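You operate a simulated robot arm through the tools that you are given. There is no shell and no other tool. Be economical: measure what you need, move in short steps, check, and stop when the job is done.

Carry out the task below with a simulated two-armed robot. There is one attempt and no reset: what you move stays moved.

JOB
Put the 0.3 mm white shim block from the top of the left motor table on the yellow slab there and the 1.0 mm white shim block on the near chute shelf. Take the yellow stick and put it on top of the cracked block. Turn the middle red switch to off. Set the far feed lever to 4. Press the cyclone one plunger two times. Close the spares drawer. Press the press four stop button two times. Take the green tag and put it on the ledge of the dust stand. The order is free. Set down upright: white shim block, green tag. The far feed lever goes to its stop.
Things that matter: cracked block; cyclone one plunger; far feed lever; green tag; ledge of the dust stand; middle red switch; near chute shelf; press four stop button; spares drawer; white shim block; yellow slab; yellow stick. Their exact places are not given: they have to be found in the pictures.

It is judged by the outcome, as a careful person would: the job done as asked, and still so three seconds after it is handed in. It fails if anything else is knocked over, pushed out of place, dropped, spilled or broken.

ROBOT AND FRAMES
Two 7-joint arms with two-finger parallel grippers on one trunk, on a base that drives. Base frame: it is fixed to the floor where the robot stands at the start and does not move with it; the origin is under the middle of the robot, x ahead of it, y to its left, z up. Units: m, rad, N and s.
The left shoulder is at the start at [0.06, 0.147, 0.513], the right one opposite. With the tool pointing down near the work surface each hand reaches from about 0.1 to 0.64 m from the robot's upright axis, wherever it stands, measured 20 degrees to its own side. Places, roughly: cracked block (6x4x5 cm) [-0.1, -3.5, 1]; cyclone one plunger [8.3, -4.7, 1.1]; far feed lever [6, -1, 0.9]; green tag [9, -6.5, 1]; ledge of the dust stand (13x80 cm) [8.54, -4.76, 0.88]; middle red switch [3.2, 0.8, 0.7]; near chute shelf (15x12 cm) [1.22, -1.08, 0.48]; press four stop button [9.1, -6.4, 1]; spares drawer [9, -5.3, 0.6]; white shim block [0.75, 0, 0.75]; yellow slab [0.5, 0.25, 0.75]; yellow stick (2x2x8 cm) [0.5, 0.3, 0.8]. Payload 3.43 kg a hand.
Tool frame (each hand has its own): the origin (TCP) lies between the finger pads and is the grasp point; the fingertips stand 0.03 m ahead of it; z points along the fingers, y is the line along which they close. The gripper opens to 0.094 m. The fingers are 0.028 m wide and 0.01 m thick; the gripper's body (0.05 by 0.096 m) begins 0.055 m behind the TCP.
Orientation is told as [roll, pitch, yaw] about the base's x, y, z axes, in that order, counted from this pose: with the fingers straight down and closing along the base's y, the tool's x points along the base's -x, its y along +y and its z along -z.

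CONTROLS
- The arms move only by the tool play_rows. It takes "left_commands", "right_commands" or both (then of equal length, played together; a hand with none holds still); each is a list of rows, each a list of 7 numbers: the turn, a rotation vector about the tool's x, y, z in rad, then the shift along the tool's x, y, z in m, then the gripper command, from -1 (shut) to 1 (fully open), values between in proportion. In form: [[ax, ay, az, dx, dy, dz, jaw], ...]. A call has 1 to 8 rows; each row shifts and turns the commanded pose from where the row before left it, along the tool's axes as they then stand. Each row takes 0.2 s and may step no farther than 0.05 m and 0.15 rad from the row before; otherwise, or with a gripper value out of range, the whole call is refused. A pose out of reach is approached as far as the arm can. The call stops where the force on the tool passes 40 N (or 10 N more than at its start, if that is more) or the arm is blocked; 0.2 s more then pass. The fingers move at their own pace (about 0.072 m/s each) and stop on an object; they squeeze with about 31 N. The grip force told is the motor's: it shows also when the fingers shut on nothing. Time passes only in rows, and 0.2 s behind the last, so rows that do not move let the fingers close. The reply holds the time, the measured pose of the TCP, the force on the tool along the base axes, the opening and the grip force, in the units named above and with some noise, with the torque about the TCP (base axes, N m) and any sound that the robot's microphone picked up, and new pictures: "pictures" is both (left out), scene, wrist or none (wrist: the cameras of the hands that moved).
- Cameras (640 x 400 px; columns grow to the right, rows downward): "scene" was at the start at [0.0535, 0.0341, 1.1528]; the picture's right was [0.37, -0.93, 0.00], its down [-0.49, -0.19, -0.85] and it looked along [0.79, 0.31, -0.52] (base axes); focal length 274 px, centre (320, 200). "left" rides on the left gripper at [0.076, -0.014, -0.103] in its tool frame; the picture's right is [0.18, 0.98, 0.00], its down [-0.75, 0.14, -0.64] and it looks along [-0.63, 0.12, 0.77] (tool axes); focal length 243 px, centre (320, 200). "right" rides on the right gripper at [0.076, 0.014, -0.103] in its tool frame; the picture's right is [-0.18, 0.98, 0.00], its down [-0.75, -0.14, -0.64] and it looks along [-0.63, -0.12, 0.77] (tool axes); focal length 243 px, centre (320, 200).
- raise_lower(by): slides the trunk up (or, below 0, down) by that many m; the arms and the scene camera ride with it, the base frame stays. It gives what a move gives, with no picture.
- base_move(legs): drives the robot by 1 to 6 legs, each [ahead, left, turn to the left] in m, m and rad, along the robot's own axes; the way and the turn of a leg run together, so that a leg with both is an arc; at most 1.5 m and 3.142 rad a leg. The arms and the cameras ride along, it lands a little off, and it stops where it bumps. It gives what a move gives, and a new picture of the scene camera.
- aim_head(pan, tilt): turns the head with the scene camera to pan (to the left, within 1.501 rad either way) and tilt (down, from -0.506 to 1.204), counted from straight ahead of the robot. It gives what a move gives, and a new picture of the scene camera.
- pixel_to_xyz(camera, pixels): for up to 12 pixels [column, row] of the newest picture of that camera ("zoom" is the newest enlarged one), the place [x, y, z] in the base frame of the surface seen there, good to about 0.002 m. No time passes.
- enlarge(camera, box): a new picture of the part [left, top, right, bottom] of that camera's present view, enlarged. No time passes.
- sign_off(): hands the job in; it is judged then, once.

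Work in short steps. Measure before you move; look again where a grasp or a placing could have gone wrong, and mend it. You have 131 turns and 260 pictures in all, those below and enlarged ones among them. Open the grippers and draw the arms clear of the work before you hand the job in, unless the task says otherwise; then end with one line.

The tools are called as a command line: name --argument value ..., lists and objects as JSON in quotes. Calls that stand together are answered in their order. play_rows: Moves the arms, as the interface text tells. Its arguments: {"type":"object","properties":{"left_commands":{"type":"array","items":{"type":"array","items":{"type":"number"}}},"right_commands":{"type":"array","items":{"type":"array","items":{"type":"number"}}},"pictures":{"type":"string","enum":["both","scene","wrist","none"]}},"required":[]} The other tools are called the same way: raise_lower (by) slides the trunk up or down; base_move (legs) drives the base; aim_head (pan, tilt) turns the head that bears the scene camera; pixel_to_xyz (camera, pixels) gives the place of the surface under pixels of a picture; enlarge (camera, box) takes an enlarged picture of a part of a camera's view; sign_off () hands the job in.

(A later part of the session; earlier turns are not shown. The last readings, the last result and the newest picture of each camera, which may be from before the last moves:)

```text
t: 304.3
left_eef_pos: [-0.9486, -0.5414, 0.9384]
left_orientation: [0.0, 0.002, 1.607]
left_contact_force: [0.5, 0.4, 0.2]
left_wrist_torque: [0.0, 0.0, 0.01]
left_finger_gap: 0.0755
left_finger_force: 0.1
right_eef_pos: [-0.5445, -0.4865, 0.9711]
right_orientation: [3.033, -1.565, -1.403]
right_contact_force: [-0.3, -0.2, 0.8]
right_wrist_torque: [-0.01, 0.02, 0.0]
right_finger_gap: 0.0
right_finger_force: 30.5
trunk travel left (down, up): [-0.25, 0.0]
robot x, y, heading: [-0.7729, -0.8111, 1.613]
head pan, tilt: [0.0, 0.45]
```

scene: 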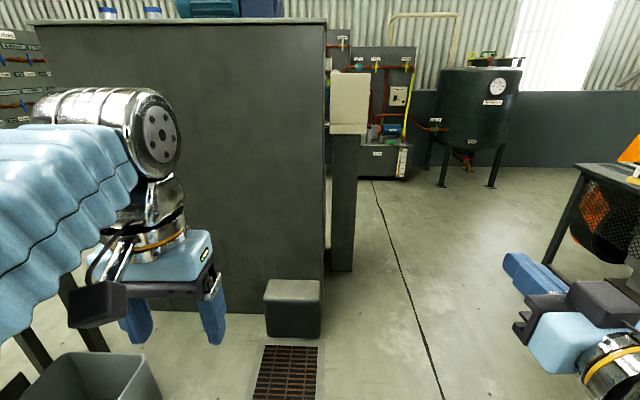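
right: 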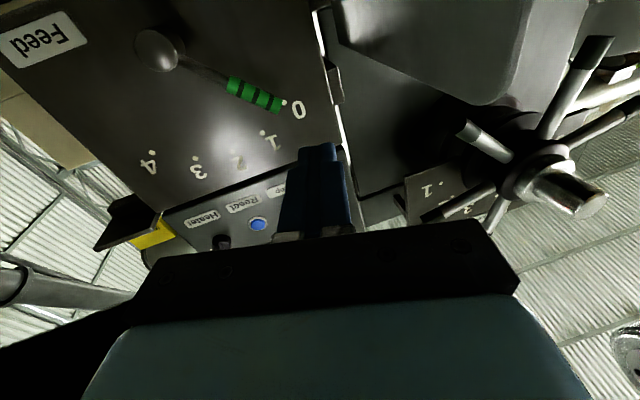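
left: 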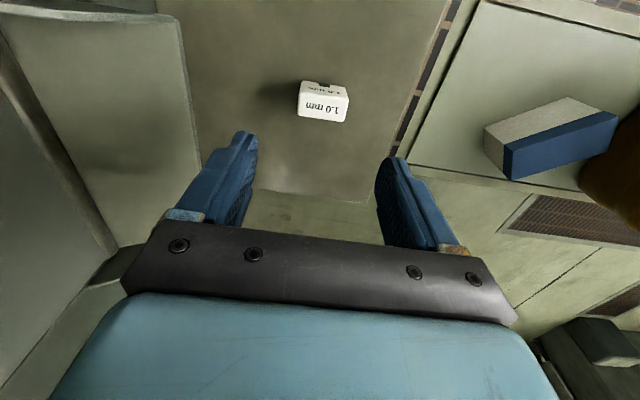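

pixel_to_xyz --camera "scene" --pixels '[[345, 268], [368, 100], [320, 335], [580, 170], [490, 185], [560, 235], [440, 180]]'

base_move --legs '[[0, -0.65, -0.04], [1.5, 0, 0]]'

aim_head --pan -0.7 --tilt 0.35

```text
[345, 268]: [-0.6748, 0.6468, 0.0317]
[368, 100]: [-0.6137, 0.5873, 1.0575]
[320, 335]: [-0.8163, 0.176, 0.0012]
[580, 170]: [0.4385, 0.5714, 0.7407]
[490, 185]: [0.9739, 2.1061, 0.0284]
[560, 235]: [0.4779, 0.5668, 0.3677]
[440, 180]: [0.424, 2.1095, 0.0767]
```

```text
t: 306.8
left_eef_pos: [-0.5146, -0.5204, 0.937]
left_orientation: [-0.007, 0.002, 1.578]
left_contact_force: [-0.3, -0.1, 0.4]
left_wrist_torque: [-0.01, -0.02, -0.01]
left_finger_gap: 0.0754
left_finger_force: 0.0
right_eef_pos: [-0.1063, -0.4818, 0.9761]
right_orientation: [-2.082, -1.542, -2.638]
right_contact_force: [0.3, 0.0, 0.5]
right_wrist_torque: [0.03, 0.01, -0.04]
right_finger_gap: 0.0
right_finger_force: 30.9
trunk travel left (down, up): [-0.25, 0.0]
robot x, y, heading: [-0.344, -0.7961, 1.582]
head pan, tilt: [0.0, 0.45]
stopped in leg 1: the robot was blocked; the commanded pose is now the measured one
```

scene: 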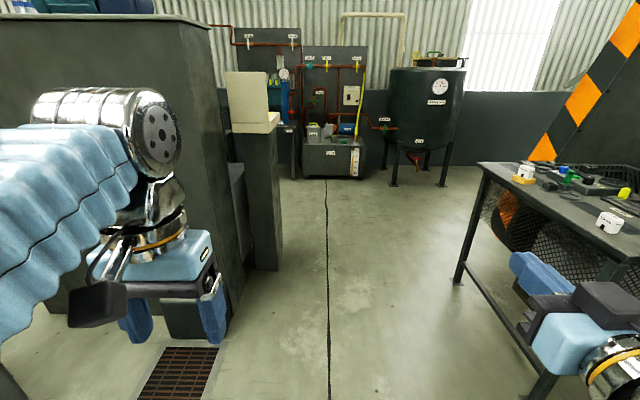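

```text
t: 307.9
left_eef_pos: [-0.5145, -0.5209, 0.9367]
left_orientation: [-0.009, 0.001, 1.579]
left_contact_force: [0.4, 0.0, 0.0]
left_wrist_torque: [-0.05, 0.0, -0.01]
left_finger_gap: 0.0753
left_finger_force: 0.1
right_eef_pos: [-0.1055, -0.481, 0.9757]
right_orientation: [-2.061, -1.542, -2.658]
right_contact_force: [0.0, 0.6, 0.8]
right_wrist_torque: [0.02, 0.0, -0.01]
right_finger_gap: 0.0
right_finger_force: 30.8
trunk travel left (down, up): [-0.25, 0.0]
robot x, y, heading: [-0.3422, -0.8021, 1.584]
head pan, tilt: [-0.7, 0.351]
```

scene: 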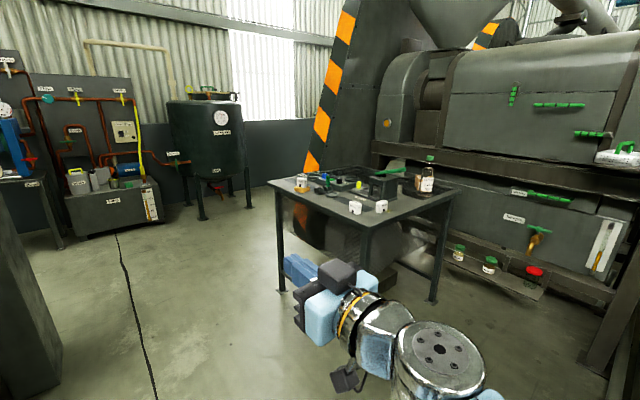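

The base touched the pedestal foot. Step off, go ahead 0.55, then right, then on north.

base_move --legs '[[0, 0.04, 0], [0.45, 0, 0], [0, -0.25, 0], [1.5, 0, 0], [0.45, 0, 0]]'

aim_head --pan -1.2 --tilt 0.35

```text
t: 321.8
left_eef_pos: [-0.3384, 1.8606, 0.9385]
left_orientation: [0.002, 0.0, 1.588]
left_contact_force: [-0.8, -0.3, -0.2]
left_wrist_torque: [0.02, 0.01, 0.06]
left_finger_gap: 0.0752
left_finger_force: 0.1
right_eef_pos: [0.0696, 1.9055, 0.9746]
right_orientation: [-2.453, -1.549, -2.246]
right_contact_force: [-0.2, 0.3, 0.5]
right_wrist_torque: [0.02, -0.02, 0.03]
right_finger_gap: 0.0
right_finger_force: 31.1
trunk travel left (down, up): [-0.25, 0.0]
robot x, y, heading: [-0.1693, 1.5869, 1.597]
head pan, tilt: [-0.7, 0.351]
```

scene: 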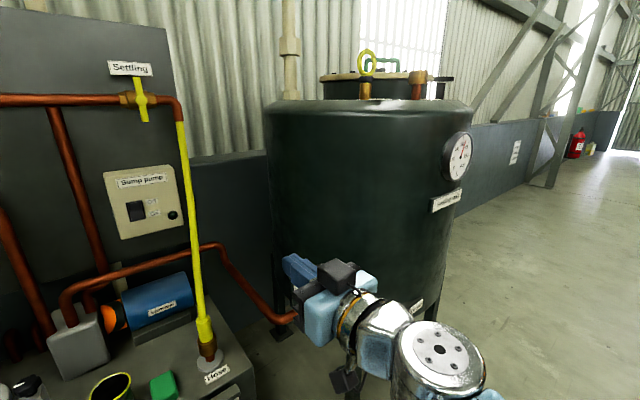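

```text
t: 322.7
left_eef_pos: [-0.3389, 1.8615, 0.9387]
left_orientation: [0.002, 0.002, 1.588]
left_contact_force: [-0.5, 0.4, 0.3]
left_wrist_torque: [0.0, 0.02, -0.02]
left_finger_gap: 0.0749
left_finger_force: 0.1
right_eef_pos: [0.0695, 1.9056, 0.9742]
right_orientation: [-2.452, -1.55, -2.252]
right_contact_force: [0.9, -0.1, -0.4]
right_wrist_torque: [0.03, -0.01, 0.04]
right_finger_gap: 0.0002
right_finger_force: 31.3
trunk travel left (down, up): [-0.25, 0.0]
robot x, y, heading: [-0.17, 1.5872, 1.599]
head pan, tilt: [-1.201, 0.351]
```

scene: 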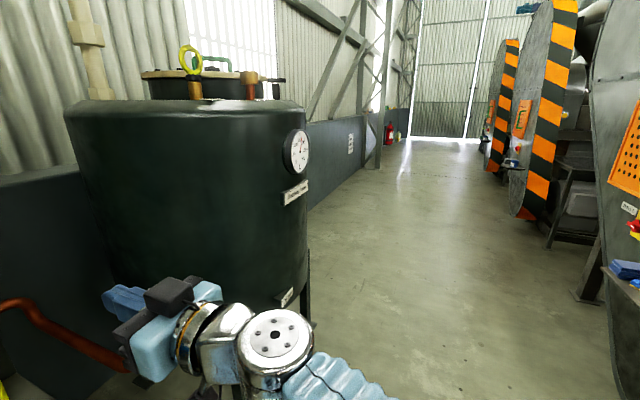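

A clear lane runs east along y ≈ 1.4. Back up 0.25, turn to face +x, and drive on.

pixel_to_xyz --camera "scene" --pixels '[[100, 200], [300, 200], [305, 320], [600, 300], [550, 250], [527, 215], [632, 230], [515, 152], [500, 165], [585, 290], [560, 115]]'

base_move --legs '[[-0.25, 0, 0], [0, 0, -1.6], [1.3, 0, 0]]'

aim_head --pan -0.35 --tilt 0.4

```text
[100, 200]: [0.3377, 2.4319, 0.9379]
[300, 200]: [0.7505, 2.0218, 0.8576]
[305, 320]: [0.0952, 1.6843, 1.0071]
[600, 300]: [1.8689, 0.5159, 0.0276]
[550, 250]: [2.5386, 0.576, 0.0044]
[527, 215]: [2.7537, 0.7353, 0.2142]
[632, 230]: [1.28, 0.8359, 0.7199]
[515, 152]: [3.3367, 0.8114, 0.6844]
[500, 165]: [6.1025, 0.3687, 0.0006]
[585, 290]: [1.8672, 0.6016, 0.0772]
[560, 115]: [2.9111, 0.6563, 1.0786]
```

```text
t: 334.6
left_eef_pos: [1.427, 1.4936, 0.9378]
left_orientation: [0.003, -0.001, -0.014]
left_contact_force: [0.2, -0.5, 0.3]
left_wrist_torque: [-0.03, -0.02, 0.01]
left_finger_gap: 0.0753
left_finger_force: 0.1
right_eef_pos: [1.4576, 1.084, 0.9742]
right_orientation: [-2.453, -1.551, 2.433]
right_contact_force: [0.5, -0.4, 0.1]
right_wrist_torque: [-0.02, 0.03, 0.02]
right_finger_gap: 0.0001
right_finger_force: 31.2
trunk travel left (down, up): [-0.25, 0.0]
robot x, y, heading: [1.147, 1.3364, -0.006]
head pan, tilt: [-1.201, 0.351]
```

scene: 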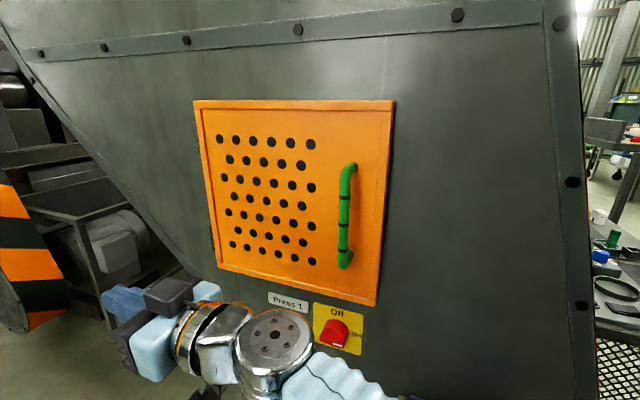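

```text
t: 335.8
left_eef_pos: [1.426, 1.4934, 0.9393]
left_orientation: [0.002, -0.001, -0.011]
left_contact_force: [0.4, -0.7, 0.7]
left_wrist_torque: [-0.01, 0.01, -0.02]
left_finger_gap: 0.0751
left_finger_force: 0.1
right_eef_pos: [1.4584, 1.0836, 0.9755]
right_orientation: [-2.45, -1.549, 2.43]
right_contact_force: [-0.5, 0.0, -0.5]
right_wrist_torque: [0.02, -0.01, 0.0]
right_finger_gap: 0.0
right_finger_force: 31.4
trunk travel left (down, up): [-0.25, 0.0]
robot x, y, heading: [1.144, 1.3355, -0.007]
head pan, tilt: [-0.351, 0.4]
```

scene: 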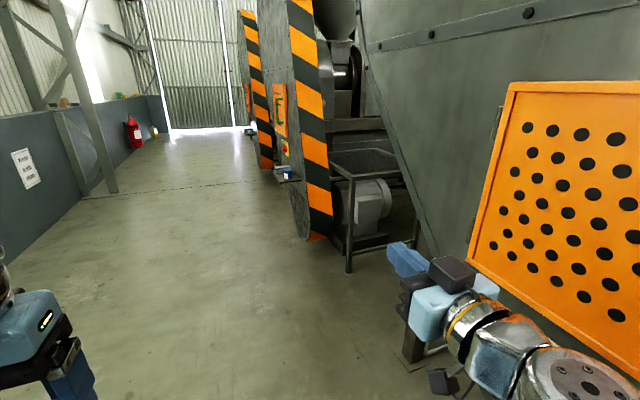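

Drive on to x ≈ 3.1 (keeping left) and turn to face the middle machine's switch.

base_move --legs '[[1.3, 0.15, 0], [0.7, 0.15, 0], [0, 0, -1.57]]'

aim_head --pan -0.1 --tilt 0.55

```text
t: 349.7
left_eef_pos: [3.2981, 1.3364, 0.9396]
left_orientation: [0.002, 0.0, -1.597]
left_contact_force: [-0.2, 1.0, 0.5]
left_wrist_torque: [0.03, 0.0, -0.02]
left_finger_gap: 0.0754
left_finger_force: 0.1
right_eef_pos: [2.8875, 1.3099, 0.975]
right_orientation: [-2.447, -1.549, 0.843]
right_contact_force: [-0.5, 1.3, -0.4]
right_wrist_torque: [-0.01, -0.01, -0.03]
right_finger_gap: 0.0
right_finger_force: 31.1
trunk travel left (down, up): [-0.25, 0.0]
robot x, y, heading: [3.1426, 1.6162, -1.595]
head pan, tilt: [-0.351, 0.4]
```

scene: 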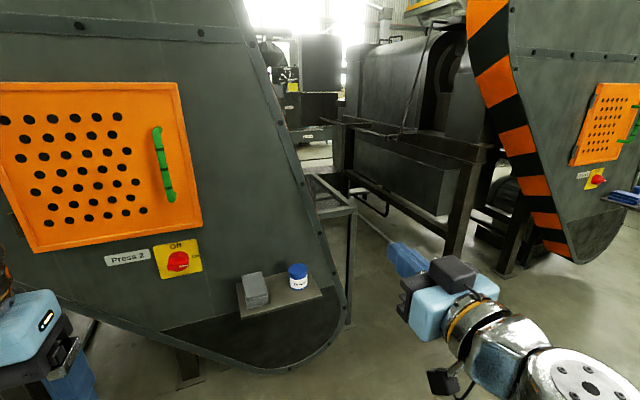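

```text
t: 350.5
left_eef_pos: [3.2992, 1.3371, 0.9382]
left_orientation: [0.001, -0.002, -1.596]
left_contact_force: [-0.2, -0.2, 0.1]
left_wrist_torque: [0.01, -0.02, -0.02]
left_finger_gap: 0.0749
left_finger_force: 0.2
right_eef_pos: [2.888, 1.3099, 0.9735]
right_orientation: [-2.447, -1.549, 0.84]
right_contact_force: [0.0, -0.3, 0.2]
right_wrist_torque: [0.01, 0.0, -0.02]
right_finger_gap: 0.0002
right_finger_force: 30.9
trunk travel left (down, up): [-0.25, 0.0]
robot x, y, heading: [3.1445, 1.6183, -1.591]
head pan, tilt: [-0.099, 0.55]
```

scene: 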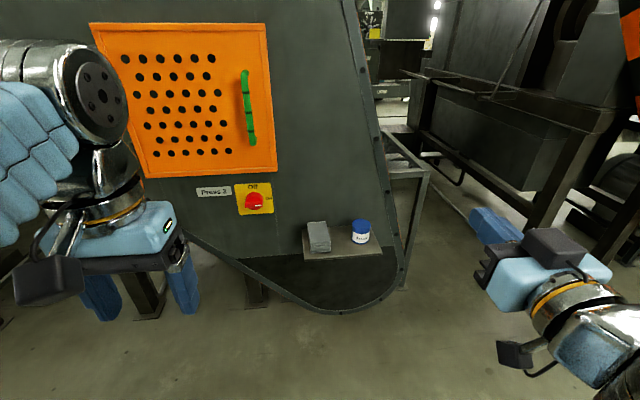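

enlarge --camera "scene" --box '[220, 170, 300, 225]'

pixel_to_xyz --camera "zoom" --pixels '[[320, 210], [270, 210], [370, 210], [300, 240], [340, 180], [160, 150], [440, 300], [300, 130], [280, 250], [350, 200], [315, 190], [330, 240]]'

```text
7.27 times, centred on (260, 198) of scene
```

zoom: 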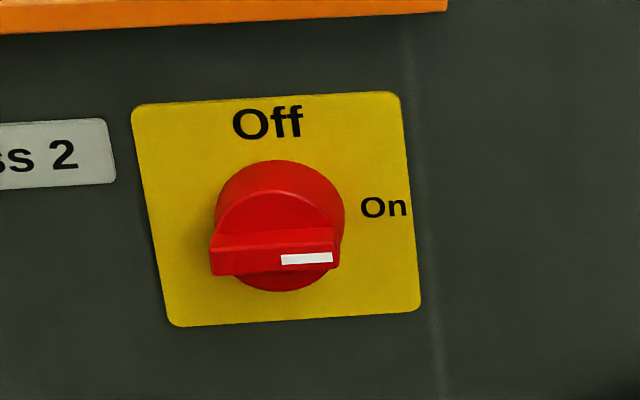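

```text
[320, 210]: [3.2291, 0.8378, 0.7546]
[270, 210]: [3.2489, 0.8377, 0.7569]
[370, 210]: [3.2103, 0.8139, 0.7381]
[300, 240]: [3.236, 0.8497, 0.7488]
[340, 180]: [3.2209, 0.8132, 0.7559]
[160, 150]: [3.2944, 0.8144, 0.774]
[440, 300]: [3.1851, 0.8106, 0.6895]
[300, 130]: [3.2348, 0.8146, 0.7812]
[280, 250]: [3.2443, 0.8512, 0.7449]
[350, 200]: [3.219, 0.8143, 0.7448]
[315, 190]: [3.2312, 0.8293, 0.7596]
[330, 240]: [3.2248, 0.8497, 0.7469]
```

Knob centre ≈ (3.243, 0.746 z), bar horizontal pointing to On (right); Off is up. Shift the base left 0.22 and ahead 0.22 for the right hand, rolling the hand +90° with half-open fingers.

base_move --legs '[[0.22, 0.22, 0.02]]'

play_rows --right_commands '[[0, 0, 0.145, 0.02, 0, 0, 0], [0, 0, 0.145, 0, 0, 0, 0], [0, 0, 0.145, 0, 0, 0, 0], [0, 0, 0.145, 0, 0, 0, 0], [0, 0, 0.145, 0, 0, 0, 0], [0, 0, 0.145, 0, 0, 0, 0], [0, 0, 0.145, 0, 0, 0, 0], [0, 0, 0.145, 0, 0, 0, 0]]' --pictures "none"

play_rows --right_commands '[[0, 0, 0.145, 0, 0, 0, 0], [0, 0, 0.145, 0, 0, 0, 0], [0, 0, 0.12, 0, 0, 0, 0]]' --pictures "scene"

```text
t: 352.6
left_eef_pos: [3.5227, 1.1165, 0.9386]
left_orientation: [0.003, -0.002, -1.576]
left_contact_force: [0.4, -0.9, -0.9]
left_wrist_torque: [-0.01, 0.0, -0.03]
left_finger_gap: 0.075
left_finger_force: 0.2
right_eef_pos: [3.1131, 1.0818, 0.9741]
right_orientation: [-2.451, -1.55, 0.869]
right_contact_force: [0.3, -0.3, -0.3]
right_wrist_torque: [0.01, 0.03, 0.04]
right_finger_gap: 0.0003
right_finger_force: 30.2
trunk travel left (down, up): [-0.25, 0.0]
robot x, y, heading: [3.3627, 1.3947, -1.571]
head pan, tilt: [-0.099, 0.55]
```

scene: 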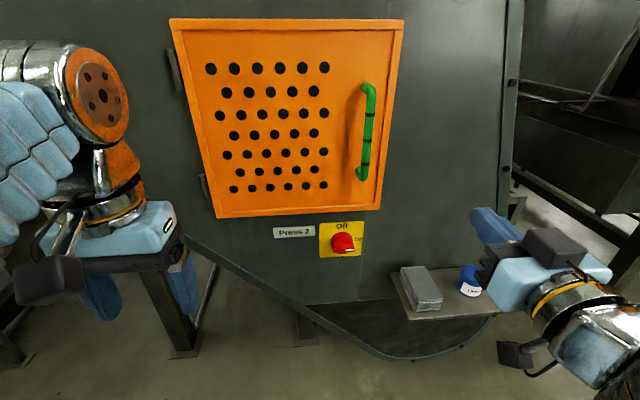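

```text
t: 354.4
left_eef_pos: [3.5229, 1.117, 0.9393]
left_orientation: [0.003, -0.001, -1.576]
left_contact_force: [-0.1, 0.1, -1.2]
left_wrist_torque: [-0.02, -0.01, -0.01]
left_finger_gap: 0.0751
left_finger_force: 0.0
right_eef_pos: [3.1124, 1.0826, 0.9548]
right_orientation: [1.587, -0.423, 3.122]
right_contact_force: [1.1, -0.6, 0.1]
right_wrist_torque: [0.01, 0.03, -0.01]
right_finger_gap: 0.047
right_finger_force: 0.1
trunk travel left (down, up): [-0.25, 0.0]
robot x, y, heading: [3.3621, 1.3946, -1.569]
head pan, tilt: [-0.099, 0.55]
```

```text
t: 355.2
left_eef_pos: [3.5243, 1.1157, 0.9387]
left_orientation: [0.002, 0.0, -1.575]
left_contact_force: [-1.3, 0.3, 0.1]
left_wrist_torque: [0.03, 0.0, 0.01]
left_finger_gap: 0.0753
left_finger_force: 0.2
right_eef_pos: [3.1117, 1.0806, 0.9538]
right_orientation: [1.588, -0.012, 3.13]
right_contact_force: [-0.3, 0.2, -0.5]
right_wrist_torque: [-0.02, 0.02, 0.03]
right_finger_gap: 0.047
right_finger_force: 0.1
trunk travel left (down, up): [-0.25, 0.0]
robot x, y, heading: [3.3643, 1.3945, -1.568]
head pan, tilt: [-0.099, 0.55]
```

scene: 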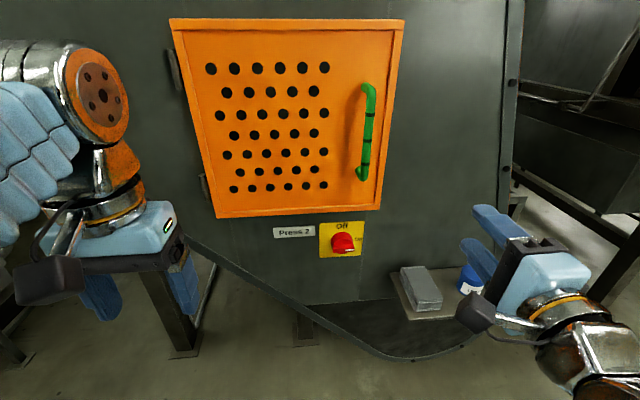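

Hand rolled. Re-measure the knob from here.

enlarge --camera "scene" --box '[300, 210, 380, 265]'

pixel_to_xyz --camera "scene" --pixels '[[343, 243], [343, 237], [333, 246], [353, 246], [343, 246], [343, 250], [420, 275], [470, 270], [425, 310]]'

```text
7.27 times, centred on (340, 238) of scene
```

zoom: 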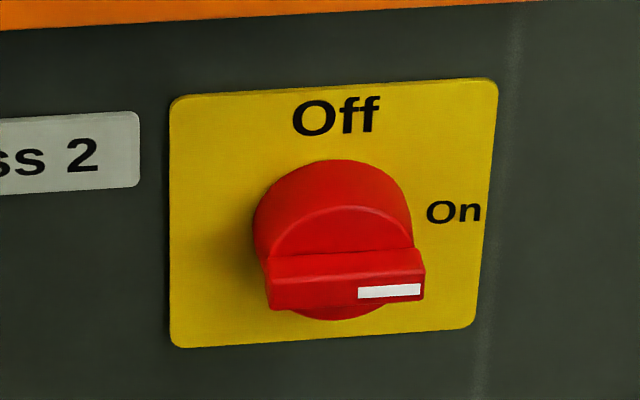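

```text
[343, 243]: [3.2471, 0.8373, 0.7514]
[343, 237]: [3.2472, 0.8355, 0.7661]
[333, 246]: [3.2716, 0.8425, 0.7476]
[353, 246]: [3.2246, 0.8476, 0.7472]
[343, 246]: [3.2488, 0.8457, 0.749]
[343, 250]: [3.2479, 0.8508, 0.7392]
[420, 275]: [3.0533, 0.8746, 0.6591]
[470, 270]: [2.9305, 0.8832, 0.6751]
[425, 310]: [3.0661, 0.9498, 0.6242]
```

Bar centre ≈ (3.247, 0.851, 0.740). Move the hand in front of it.

play_rows --right_commands '[[0, 0, 0, 0.0225, -0.0357, 0.02, 0], [0, 0, 0, 0.0225, -0.0357, 0.02, 0], [0, 0, 0, 0.0225, -0.0357, 0.02, 0], [0, 0, 0, 0.0225, -0.0357, 0.02, 0], [0, 0, 0, 0.0225, -0.0357, 0.02, 0], [0, 0, 0, 0.0225, -0.0357, 0.02, 0]]' --pictures "both"

```text
t: 356.6
left_eef_pos: [3.5228, 1.1172, 0.9381]
left_orientation: [0.001, 0.0, -1.575]
left_contact_force: [1.1, 0.7, 0.4]
left_wrist_torque: [0.0, -0.02, -0.03]
left_finger_gap: 0.0751
left_finger_force: 0.0
right_eef_pos: [3.245, 0.9153, 0.8219]
right_orientation: [1.59, -0.012, 3.127]
right_contact_force: [0.5, -0.2, 0.6]
right_wrist_torque: [0.0, -0.01, 0.0]
right_finger_gap: 0.0471
right_finger_force: 0.1
right hand out of reach, approached as far as the arm can: row 1, 2, 3, 4, 5
trunk travel left (down, up): [-0.25, 0.0]
robot x, y, heading: [3.3611, 1.3943, -1.567]
head pan, tilt: [-0.099, 0.55]
```

scene: 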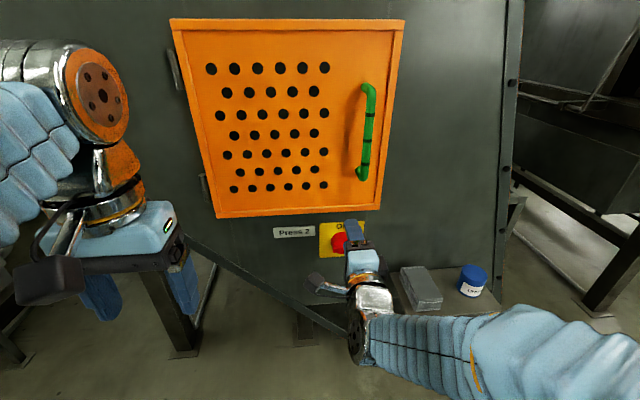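
right: 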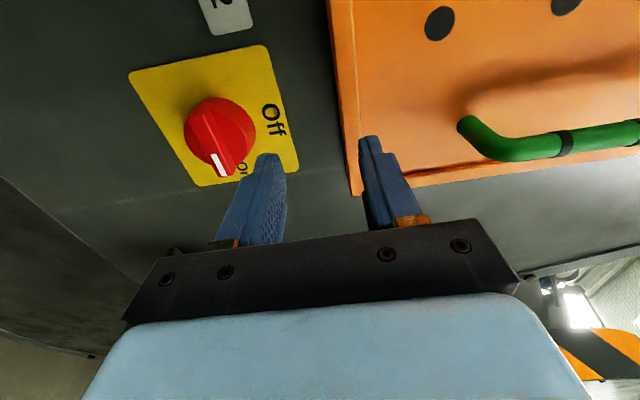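

Arm limits prevented going lower, so lower the trunk 0.082 m instead (fingertips are clear in front of the knob).

raise_lower --by -0.082

play_rows --right_commands '[[0, 0, 0, 0, 0, 0.01, 0]]' --pictures "wrist"

```text
t: 357.7
left_eef_pos: [3.522, 1.1168, 0.8573]
left_orientation: [0.002, 0.001, -1.576]
left_contact_force: [0.9, -0.1, 0.9]
left_wrist_torque: [0.0, 0.01, -0.01]
left_finger_gap: 0.0753
left_finger_force: 0.1
right_eef_pos: [3.2472, 0.9145, 0.7392]
right_orientation: [1.586, -0.013, 3.131]
right_contact_force: [-0.4, 0.6, 0.6]
right_wrist_torque: [0.0, -0.03, 0.0]
right_finger_gap: 0.047
right_finger_force: 0.0
trunk travel left (down, up): [-0.168, 0.082]
robot x, y, heading: [3.3635, 1.3934, -1.565]
head pan, tilt: [-0.099, 0.55]
```

```text
t: 358.1
left_eef_pos: [3.5218, 1.1156, 0.8558]
left_orientation: [0.0, -0.001, -1.575]
left_contact_force: [-0.3, 0.4, -0.4]
left_wrist_torque: [0.01, -0.01, 0.01]
left_finger_gap: 0.0753
left_finger_force: 0.1
right_eef_pos: [3.248, 0.9044, 0.7393]
right_orientation: [1.586, -0.013, 3.129]
right_contact_force: [0.1, 0.3, 0.1]
right_wrist_torque: [-0.02, 0.0, -0.01]
right_finger_gap: 0.0468
right_finger_force: 0.1
trunk travel left (down, up): [-0.168, 0.082]
robot x, y, heading: [3.3604, 1.3963, -1.57]
head pan, tilt: [-0.099, 0.55]
```

right: 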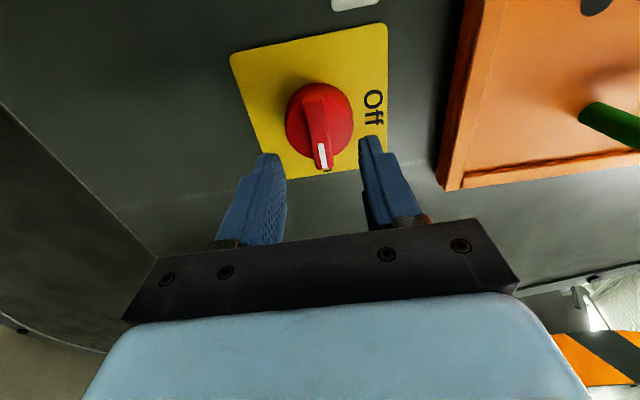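

Fingers are centred on the bar. Advance 33 mm and grip it.

play_rows --right_commands '[[0, 0, 0, 0, 0, 0.017, 0], [0, 0, 0, 0, 0, 0.016, 0], [0, 0, 0, 0, 0, 0, 0], [0, 0, 0, 0, 0, 0, -1], [0, 0, 0, 0, 0, 0, -1], [0, 0, 0, 0, 0, 0, -1]]' --pictures "wrist"

```text
t: 359.5
left_eef_pos: [3.5232, 1.116, 0.8577]
left_orientation: [0.001, 0.001, -1.576]
left_contact_force: [0.0, 0.2, -0.1]
left_wrist_torque: [0.0, 0.0, 0.03]
left_finger_gap: 0.0749
left_finger_force: 0.0
right_eef_pos: [3.2458, 0.8697, 0.7389]
right_orientation: [1.587, -0.015, 3.127]
right_contact_force: [0.2, -1.4, -0.8]
right_wrist_torque: [0.45, -0.03, 0.01]
right_finger_gap: 0.014
right_finger_force: 44.2
trunk travel left (down, up): [-0.168, 0.082]
robot x, y, heading: [3.3632, 1.3918, -1.571]
head pan, tilt: [-0.099, 0.55]
```

right: 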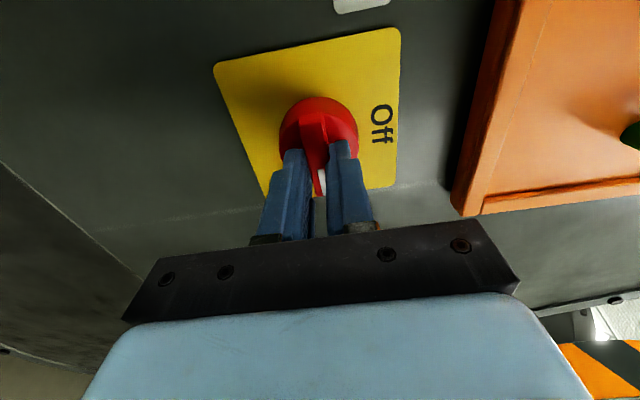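

Bar gripped (14 mm). Rotate the hand counter-clockwise 90°.

play_rows --right_commands '[[0, 0, -0.14, 0, 0, 0, -1], [0, 0, -0.14, 0, 0, 0, -1], [0, 0, -0.14, 0, 0, 0, -1], [0, 0, -0.14, 0, 0, 0, -1], [0, 0, -0.14, 0, 0, 0, -1], [0, 0, -0.14, 0, 0, 0, -1], [0, 0, -0.14, 0, 0, 0, -1], [0, 0, -0.14, 0, 0, 0, -1]]' --pictures "wrist"

```text
t: 361.3
left_eef_pos: [3.5236, 1.1163, 0.8572]
left_orientation: [0.0, 0.001, -1.576]
left_contact_force: [0.3, -0.3, -0.4]
left_wrist_torque: [0.0, -0.02, -0.02]
left_finger_gap: 0.075
left_finger_force: 0.0
right_eef_pos: [3.2478, 0.872, 0.7414]
right_orientation: [1.617, -1.136, 3.089]
right_contact_force: [6.4, -12.7, 14.6]
right_wrist_torque: [-0.41, -0.02, 0.23]
right_finger_gap: 0.0139
right_finger_force: 44.9
trunk travel left (down, up): [-0.168, 0.082]
robot x, y, heading: [3.364, 1.3944, -1.565]
head pan, tilt: [-0.099, 0.55]
```

right: 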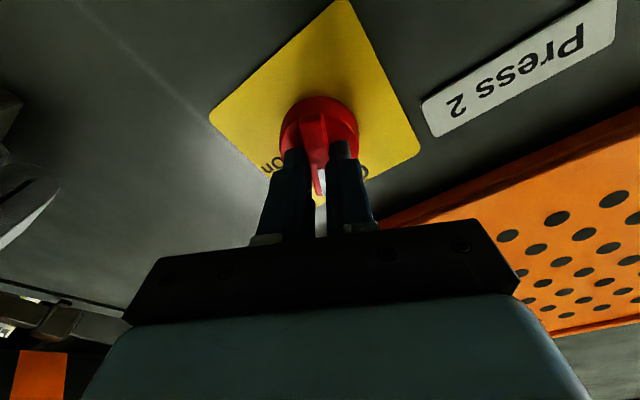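

Knob is turning. Finish the remaining 0.45 rad.

play_rows --right_commands '[[0, 0, -0.12, 0, 0, 0, -1], [0, 0, -0.12, 0, 0, 0, -1], [0, 0, -0.12, 0, 0, 0, -1], [0, 0, -0.1, 0, 0, 0, -1], [0, 0, 0, 0, 0, 0, -1]]' --pictures "wrist"

```text
t: 362.5
left_eef_pos: [3.5242, 1.1176, 0.8569]
left_orientation: [0.001, -0.001, -1.573]
left_contact_force: [1.1, 0.0, -0.2]
left_wrist_torque: [-0.02, -0.03, 0.0]
left_finger_gap: 0.0753
left_finger_force: 0.0
right_eef_pos: [3.2475, 0.8718, 0.7409]
right_orientation: [-2.268, -1.54, 0.688]
right_contact_force: [13.5, -16.5, 18.4]
right_wrist_torque: [-0.87, -1.2, 0.63]
right_finger_gap: 0.0137
right_finger_force: 45.2
trunk travel left (down, up): [-0.168, 0.082]
robot x, y, heading: [3.362, 1.3965, -1.567]
head pan, tilt: [-0.099, 0.55]
```

right: 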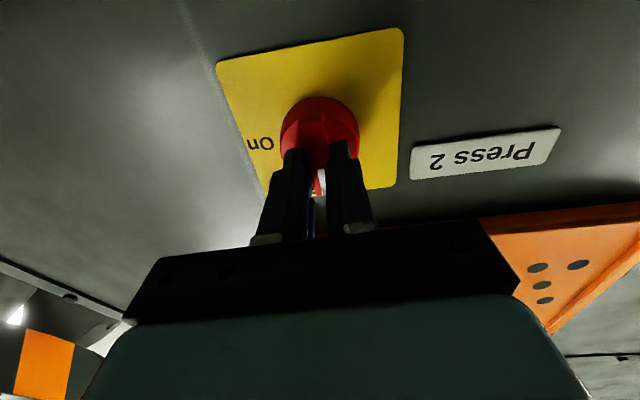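

Stop felt (torque −1.2). Release, back off, and check.

play_rows --right_commands '[[0, 0, 0, 0, 0, 0, -0.2], [0, 0, 0, 0, 0, 0, 0], [0, 0, 0, 0, 0, 0, 0], [0, 0, 0, 0, 0, -0.04, 0], [0, 0, 0, 0, 0, -0.045, 0], [0, 0, 0, 0, -0.03, -0.035, 0], [0, 0, 0, 0, -0.03, -0.035, 0], [0, 0, 0, 0, -0.03, -0.035, 0]]' --pictures "none"

enlarge --camera "scene" --box '[280, 180, 420, 270]'

```text
t: 363.8
left_eef_pos: [3.5235, 1.115, 0.8573]
left_orientation: [0.001, 0.0, -1.576]
left_contact_force: [-0.4, 0.2, -1.1]
left_wrist_torque: [0.01, 0.02, 0.03]
left_finger_gap: 0.0754
left_finger_force: 0.0
right_eef_pos: [3.1703, 0.9107, 0.7234]
right_orientation: [-0.079, -1.503, -1.709]
right_contact_force: [0.5, -0.3, -0.1]
right_wrist_torque: [-0.02, -0.02, -0.03]
right_finger_gap: 0.0471
right_finger_force: 0.0
right hand out of reach, approached as far as the arm can: row 5, 6
trunk travel left (down, up): [-0.168, 0.082]
robot x, y, heading: [3.3617, 1.3932, -1.572]
head pan, tilt: [-0.099, 0.55]
stopped in row 6 (right hand): the arm was blocked; the commanded pose is now the measured one
```

```text
4.44 times, centred on (350, 225) of scene
```

zoom: 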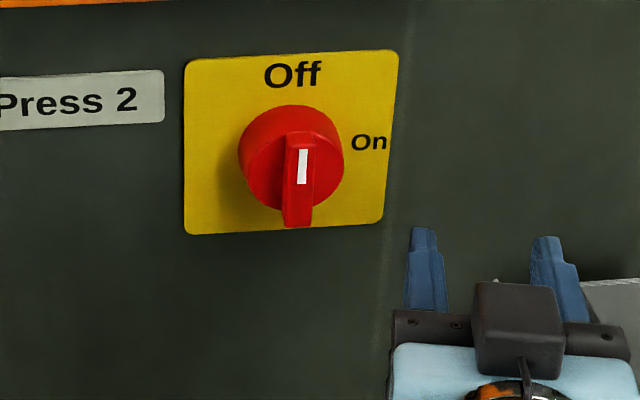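

Switch is at Off. Raise the trunk to free the hand, then back the base away and check the ledge.

raise_lower --by 0.082

base_move --legs '[[-0.3, 0, 0]]'

```text
t: 365.0
left_eef_pos: [3.5223, 1.117, 0.9389]
left_orientation: [0.002, -0.001, -1.576]
left_contact_force: [-0.4, 0.6, -0.4]
left_wrist_torque: [0.0, -0.01, 0.02]
left_finger_gap: 0.0754
left_finger_force: 0.0
right_eef_pos: [3.169, 0.9117, 0.8054]
right_orientation: [-0.082, -1.505, -1.705]
right_contact_force: [-0.3, -0.3, -0.7]
right_wrist_torque: [0.01, 0.0, 0.01]
right_finger_gap: 0.0471
right_finger_force: 0.1
trunk travel left (down, up): [-0.25, 0.0]
robot x, y, heading: [3.3582, 1.3914, -1.572]
head pan, tilt: [-0.099, 0.55]
```

```text
t: 367.0
left_eef_pos: [3.5215, 1.4174, 0.9385]
left_orientation: [0.001, 0.0, -1.577]
left_contact_force: [-0.4, 0.1, 0.0]
left_wrist_torque: [0.03, -0.02, -0.02]
left_finger_gap: 0.0753
left_finger_force: 0.0
right_eef_pos: [3.1689, 1.2139, 0.8049]
right_orientation: [-0.089, -1.505, -1.699]
right_contact_force: [0.2, -0.1, 1.1]
right_wrist_torque: [-0.03, 0.04, 0.04]
right_finger_gap: 0.0469
right_finger_force: 0.1
trunk travel left (down, up): [-0.25, 0.0]
robot x, y, heading: [3.3605, 1.6973, -1.571]
head pan, tilt: [-0.099, 0.55]
```

scene: 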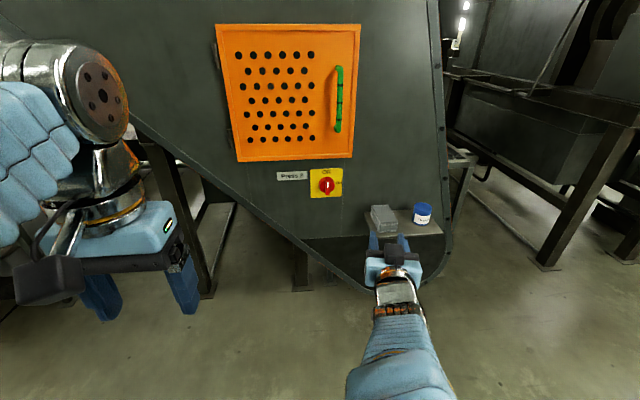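

Ledge items undisturbed. Tuck the right hand and drive back west, then south past the pedestal.

play_rows --right_commands '[[0, 0, 0, -0.035, 0, -0.03, 0], [0, 0, 0, -0.035, 0, -0.03, 0], [0, 0, 0, -0.035, -0.01, -0.03, 0], [0, 0, 0, -0.035, -0.02, -0.02, 0]]' --pictures "none"

base_move --legs '[[0, 0, -1.571], [1.5, 0.33, 0], [1.5, 0, 0], [0.45, 0, 0], [0, 0, 1.571]]'

base_move --legs '[[1.5, 0, 0], [0.15, -0.1, 0], [0, -0.5, 0], [1.5, 0, 0], [0.7, 0, 0]]'

aim_head --pan 0.0 --tilt 0.35

```text
t: 367.5
left_eef_pos: [3.5225, 1.4175, 0.9387]
left_orientation: [0.001, 0.001, -1.578]
left_contact_force: [0.3, -0.7, 0.3]
left_wrist_torque: [0.0, 0.01, 0.01]
left_finger_gap: 0.0751
left_finger_force: 0.1
right_eef_pos: [3.077, 1.243, 0.8131]
right_orientation: [-0.09, -1.401, -1.946]
right_contact_force: [-0.3, 0.2, 0.7]
right_wrist_torque: [0.0, -0.01, 0.01]
right_finger_gap: 0.047
right_finger_force: 0.1
trunk travel left (down, up): [-0.25, 0.0]
robot x, y, heading: [3.3611, 1.6967, -1.568]
head pan, tilt: [-0.099, 0.55]
stopped in row 2 (right hand): the arm was blocked; the commanded pose is now the measured one
```

```text
refused: leg 2 is longer than a leg can be; nothing moved
```

```text
t: 370.6
left_eef_pos: [3.526, 1.0239, 0.9405]
left_orientation: [-0.001, -0.005, -1.578]
left_contact_force: [0.1, 0.0, -0.1]
left_wrist_torque: [0.02, 0.01, -0.02]
left_finger_gap: 0.0752
left_finger_force: 0.1
right_eef_pos: [3.0789, 0.8525, 0.8131]
right_orientation: [-0.115, -1.403, -1.925]
right_contact_force: [27.6, 67.4, 25.7]
right_wrist_torque: [-1.53, -0.2, 2.17]
right_finger_gap: 0.0443
right_finger_force: 0.1
trunk travel left (down, up): [-0.25, 0.0]
robot x, y, heading: [3.3596, 1.2966, -1.573]
head pan, tilt: [-0.099, 0.55]
stopped in leg 1: the force on the tool passed its limit at 338 N (the readings are from after the stop); the commanded pose is now the measured one
```

scene: 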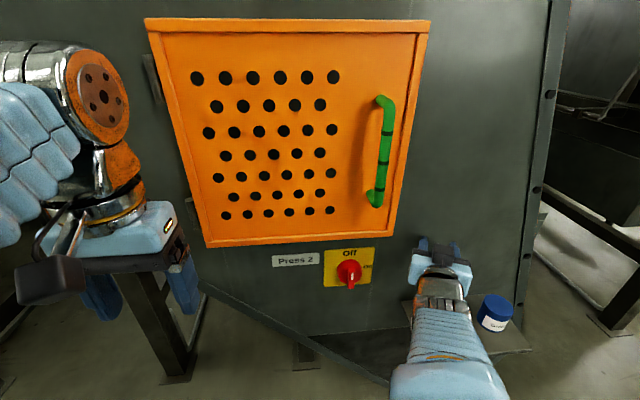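

```text
t: 371.3
left_eef_pos: [3.5241, 1.025, 0.9387]
left_orientation: [-0.001, -0.007, -1.578]
left_contact_force: [-0.2, -0.1, -0.6]
left_wrist_torque: [0.03, -0.01, -0.01]
left_finger_gap: 0.0749
left_finger_force: 0.0
right_eef_pos: [3.0779, 0.8533, 0.8138]
right_orientation: [-0.12, -1.399, -1.92]
right_contact_force: [28.5, 73.4, 24.1]
right_wrist_torque: [-1.58, -0.14, 2.27]
right_finger_gap: 0.0427
right_finger_force: 0.1
trunk travel left (down, up): [-0.25, 0.0]
robot x, y, heading: [3.362, 1.3022, -1.567]
head pan, tilt: [0.0, 0.351]
```

scene: 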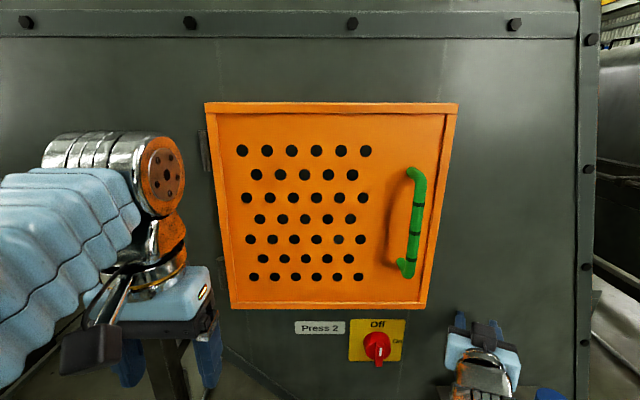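

A refused call led the base forward into the guard; I back straight off and inspect.

base_move --legs '[[-0.4, 0, 0]]'

aim_head --pan -0.15 --tilt 0.55

```text
t: 373.8
left_eef_pos: [3.5218, 1.4128, 0.9371]
left_orientation: [0.002, 0.001, -1.582]
left_contact_force: [-0.2, 0.0, -0.3]
left_wrist_torque: [0.01, 0.0, -0.01]
left_finger_gap: 0.0753
left_finger_force: 0.0
right_eef_pos: [3.0757, 1.2437, 0.8089]
right_orientation: [-0.119, -1.394, -1.924]
right_contact_force: [0.6, -0.1, 0.4]
right_wrist_torque: [-0.03, 0.03, 0.03]
right_finger_gap: 0.0473
right_finger_force: 0.1
trunk travel left (down, up): [-0.25, 0.0]
robot x, y, heading: [3.3628, 1.6908, -1.576]
head pan, tilt: [0.0, 0.351]
```

scene: 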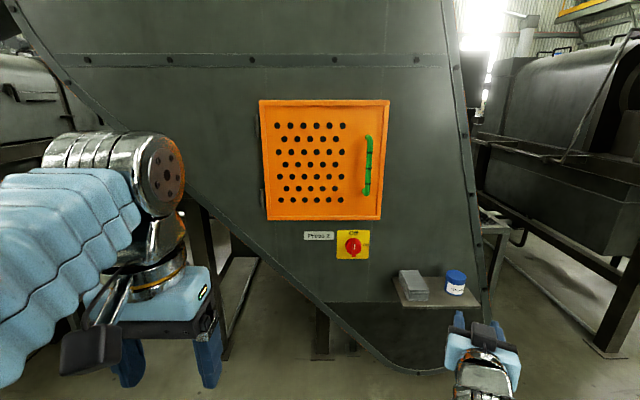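

```text
t: 374.5
left_eef_pos: [3.5222, 1.4134, 0.9382]
left_orientation: [0.003, 0.0, -1.582]
left_contact_force: [-0.5, -0.6, 0.4]
left_wrist_torque: [0.03, 0.02, 0.05]
left_finger_gap: 0.0754
left_finger_force: 0.1
right_eef_pos: [3.0759, 1.2437, 0.8093]
right_orientation: [-0.117, -1.392, -1.924]
right_contact_force: [0.4, 0.7, -0.5]
right_wrist_torque: [-0.02, -0.01, 0.0]
right_finger_gap: 0.047
right_finger_force: 0.0
trunk travel left (down, up): [-0.25, 0.0]
robot x, y, heading: [3.3609, 1.6956, -1.573]
head pan, tilt: [-0.15, 0.55]
```

scene: 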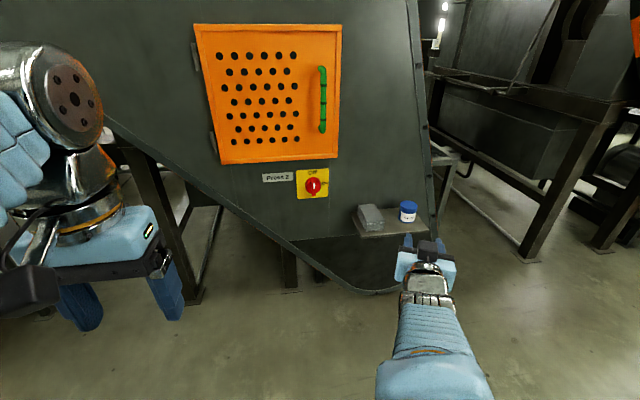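

Nothing disturbed. Bring the right hand back to tool-down orientation.

play_rows --right_commands '[[-0.1, 0.1, 0, 0, 0, -0.02, 0], [-0.1, 0.1, 0, 0, 0, -0.02, 0], [-0.1, 0.1, 0, 0, 0, -0.02, 0], [-0.1, 0.1, 0, 0, 0, -0.02, 0], [0, 0.14, 0, 0, 0, 0, 0], [0, 0.14, 0, 0, 0, 0, 0], [0, 0.14, 0, 0, 0, 0, 0], [0, 0.14, 0, 0, 0, 0, 0]]' --pictures "none"

```text
t: 376.3
left_eef_pos: [3.522, 1.4136, 0.938]
left_orientation: [0.003, 0.001, -1.581]
left_contact_force: [0.2, 0.0, -1.0]
left_wrist_torque: [-0.01, -0.03, 0.0]
left_finger_gap: 0.0753
left_finger_force: 0.0
right_eef_pos: [3.0995, 1.3126, 0.8369]
right_orientation: [0.139, -0.443, -1.732]
right_contact_force: [-0.3, 1.5, -0.2]
right_wrist_torque: [-0.02, 0.0, -0.01]
right_finger_gap: 0.0472
right_finger_force: 0.1
right hand out of reach, approached as far as the arm can: row 1
trunk travel left (down, up): [-0.25, 0.0]
robot x, y, heading: [3.3597, 1.6917, -1.574]
head pan, tilt: [-0.15, 0.55]
```

play_rows --right_commands '[[0.04, 0.13, -0.05, 0, 0, 0, 0], [0.04, 0.13, -0.05, 0, 0, 0, 0], [0.04, 0.13, -0.05, 0, 0, 0, 0], [0, 0.05, 0, 0, 0, -0.03, 0], [0, 0, 0, 0.01, 0.01, -0.04, 0], [0, 0, 0, 0.02, 0.01, -0.04, 0], [0, 0, 0, 0.02, 0.01, -0.01, 0]]' --pictures "none"

```text
t: 377.9
left_eef_pos: [3.5225, 1.4126, 0.9381]
left_orientation: [0.002, 0.001, -1.581]
left_contact_force: [0.8, -0.8, 0.5]
left_wrist_torque: [0.01, 0.0, -0.01]
left_finger_gap: 0.0751
left_finger_force: 0.1
right_eef_pos: [3.133, 1.3649, 0.9552]
right_orientation: [-0.028, -0.011, -1.555]
right_contact_force: [0.3, -0.2, 0.0]
right_wrist_torque: [0.04, -0.03, -0.04]
right_finger_gap: 0.0469
right_finger_force: 0.0
trunk travel left (down, up): [-0.25, 0.0]
robot x, y, heading: [3.3596, 1.6957, -1.576]
head pan, tilt: [-0.15, 0.55]
```

Both hands are tucked. Drive west along the lane and turn south (single call, each leg ≤ 1.5 m).

base_move --legs '[[0, 0, -1.568], [1.4, 0.33, 0], [1.5, 0, 0], [0.5, 0, 0], [0, 0, 1.571]]'

```text
t: 402.4
left_eef_pos: [0.1084, 1.0859, 0.9381]
left_orientation: [0.003, 0.0, -1.56]
left_contact_force: [-0.3, -0.2, -0.7]
left_wrist_torque: [0.01, 0.01, 0.0]
left_finger_gap: 0.0751
left_finger_force: 0.0
right_eef_pos: [-0.2799, 1.0317, 0.9546]
right_orientation: [-0.028, -0.014, -1.536]
right_contact_force: [-0.1, -0.3, -0.2]
right_wrist_torque: [-0.01, 0.0, -0.01]
right_finger_gap: 0.047
right_finger_force: 0.1
trunk travel left (down, up): [-0.25, 0.0]
robot x, y, heading: [-0.0599, 1.3646, -1.552]
head pan, tilt: [-0.15, 0.55]
```

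scene: 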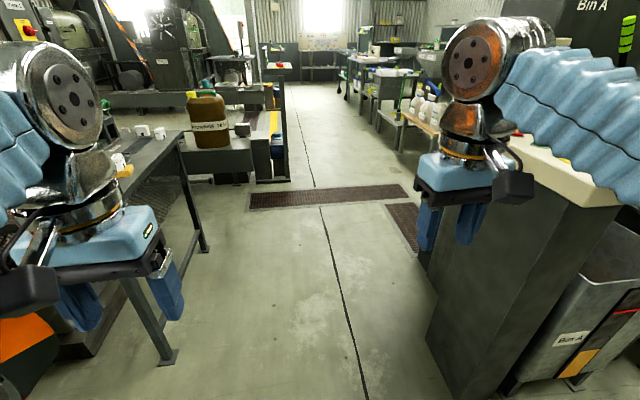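

Lane between table and cabinet is clear; drive south, sidestep right, continue to y ≈ −2.6.

base_move --legs '[[1.5, -0.05, -0.018], [0.1, -0.1, 0], [0, -0.5, 0], [1.5, 0, 0], [0.8, 0, 0]]'

```text
refused: leg 1 is longer than a leg can be; nothing moved
```

Leg slightly too long; shorten it.

base_move --legs '[[1.45, -0.05, -0.018], [0.15, -0.1, 0], [0, -0.5, 0], [1.5, 0, 0], [0.8, 0, 0]]'

```text
t: 424.1
left_eef_pos: [-0.5975, -2.8236, 0.9382]
left_orientation: [0.001, 0.0, -1.614]
left_contact_force: [0.1, 0.2, 1.0]
left_wrist_torque: [-0.01, -0.01, -0.01]
left_finger_gap: 0.0752
left_finger_force: 0.1
right_eef_pos: [-0.9907, -2.8587, 0.9533]
right_orientation: [-0.028, -0.013, -1.588]
right_contact_force: [0.4, -0.1, 0.6]
right_wrist_torque: [-0.03, -0.04, 0.02]
right_finger_gap: 0.0471
right_finger_force: 0.0
trunk travel left (down, up): [-0.25, 0.0]
robot x, y, heading: [-0.7507, -2.5379, -1.606]
head pan, tilt: [-0.15, 0.55]
```

scene: 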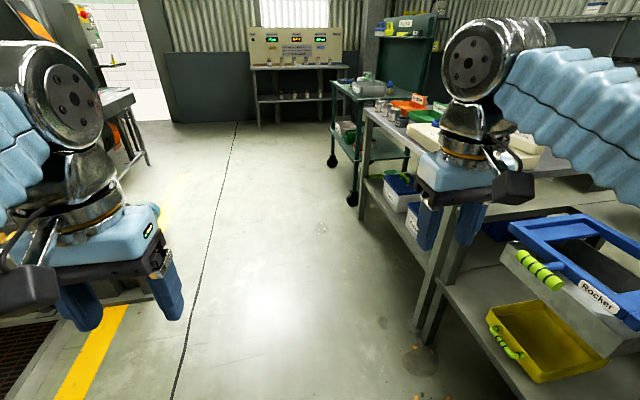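

pixel_to_xyz --camera "scene" --pixels '[[420, 335], [443, 270], [362, 200], [330, 155], [350, 100], [250, 120], [140, 150], [365, 110], [200, 120], [245, 65]]'

aim_head --pan 0.5 --tilt 0.35

```text
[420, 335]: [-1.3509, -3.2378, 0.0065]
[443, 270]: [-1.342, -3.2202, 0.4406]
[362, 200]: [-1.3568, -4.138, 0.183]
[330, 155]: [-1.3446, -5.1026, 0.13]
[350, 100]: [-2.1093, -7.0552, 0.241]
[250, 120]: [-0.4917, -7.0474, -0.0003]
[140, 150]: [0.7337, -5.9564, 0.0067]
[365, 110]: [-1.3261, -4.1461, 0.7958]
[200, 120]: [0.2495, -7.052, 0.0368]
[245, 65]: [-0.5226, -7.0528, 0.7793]
```

```text
t: 425.1
left_eef_pos: [-0.5991, -2.8238, 0.9378]
left_orientation: [0.001, 0.0, -1.613]
left_contact_force: [0.5, -0.9, 1.0]
left_wrist_torque: [0.0, -0.01, -0.01]
left_finger_gap: 0.0752
left_finger_force: 0.0
right_eef_pos: [-0.9891, -2.8584, 0.952]
right_orientation: [-0.027, -0.013, -1.588]
right_contact_force: [0.0, 0.3, 0.1]
right_wrist_torque: [0.03, -0.01, -0.02]
right_finger_gap: 0.047
right_finger_force: 0.0
trunk travel left (down, up): [-0.25, 0.0]
robot x, y, heading: [-0.7503, -2.5377, -1.607]
head pan, tilt: [0.499, 0.351]
```

scene: 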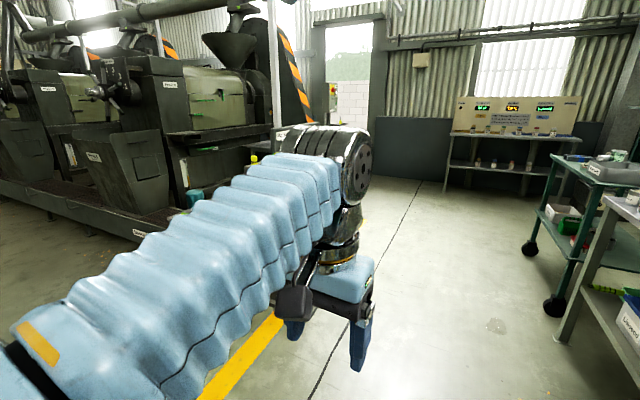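

Corridor is clear to y ≈ −7; the south lane runs between y ≈ −5.96 and the wall −7.05. Drive down and turn east.

base_move --legs '[[1.45, 0.05, 0.03], [1.2, 0, 0], [0, 0, 1.575], [0.75, -1.15, 0]]'

aim_head --pan 0.0 --tilt 0.35

```text
t: 448.3
left_eef_pos: [0.3153, -6.1528, 0.9372]
left_orientation: [0.002, 0.001, 0.01]
left_contact_force: [0.0, 1.0, -0.3]
left_wrist_torque: [0.02, -0.01, 0.01]
left_finger_gap: 0.0753
left_finger_force: 0.1
right_eef_pos: [0.3704, -6.5422, 0.9542]
right_orientation: [-0.028, -0.009, 0.037]
right_contact_force: [0.0, 0.2, -0.7]
right_wrist_torque: [0.0, -0.04, 0.02]
right_finger_gap: 0.047
right_finger_force: 0.1
trunk travel left (down, up): [-0.25, 0.0]
robot x, y, heading: [0.0371, -6.3163, 0.02]
head pan, tilt: [0.499, 0.351]
```

scene: 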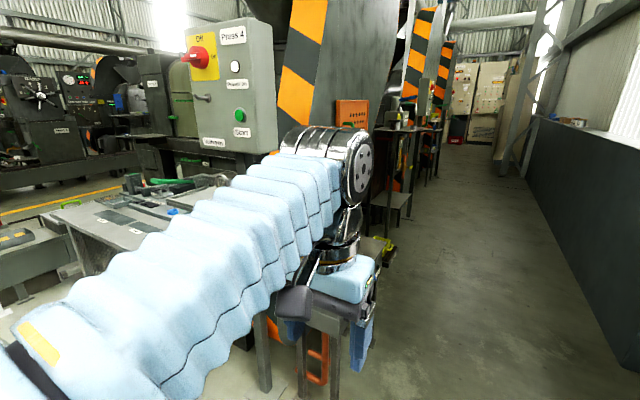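

```text
t: 449.3
left_eef_pos: [0.314, -6.1523, 0.9382]
left_orientation: [0.003, 0.0, 0.011]
left_contact_force: [0.3, 0.5, -0.5]
left_wrist_torque: [-0.01, 0.02, -0.02]
left_finger_gap: 0.0753
left_finger_force: 0.1
right_eef_pos: [0.3692, -6.5423, 0.9544]
right_orientation: [-0.027, -0.013, 0.037]
right_contact_force: [0.2, -0.5, -1.0]
right_wrist_torque: [-0.01, 0.03, 0.0]
right_finger_gap: 0.0472
right_finger_force: 0.0
trunk travel left (down, up): [-0.25, 0.0]
robot x, y, heading: [0.0396, -6.3163, 0.016]
head pan, tilt: [0.0, 0.351]
```

scene: 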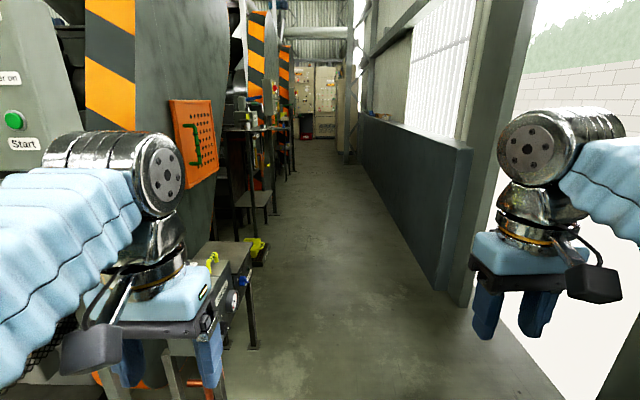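

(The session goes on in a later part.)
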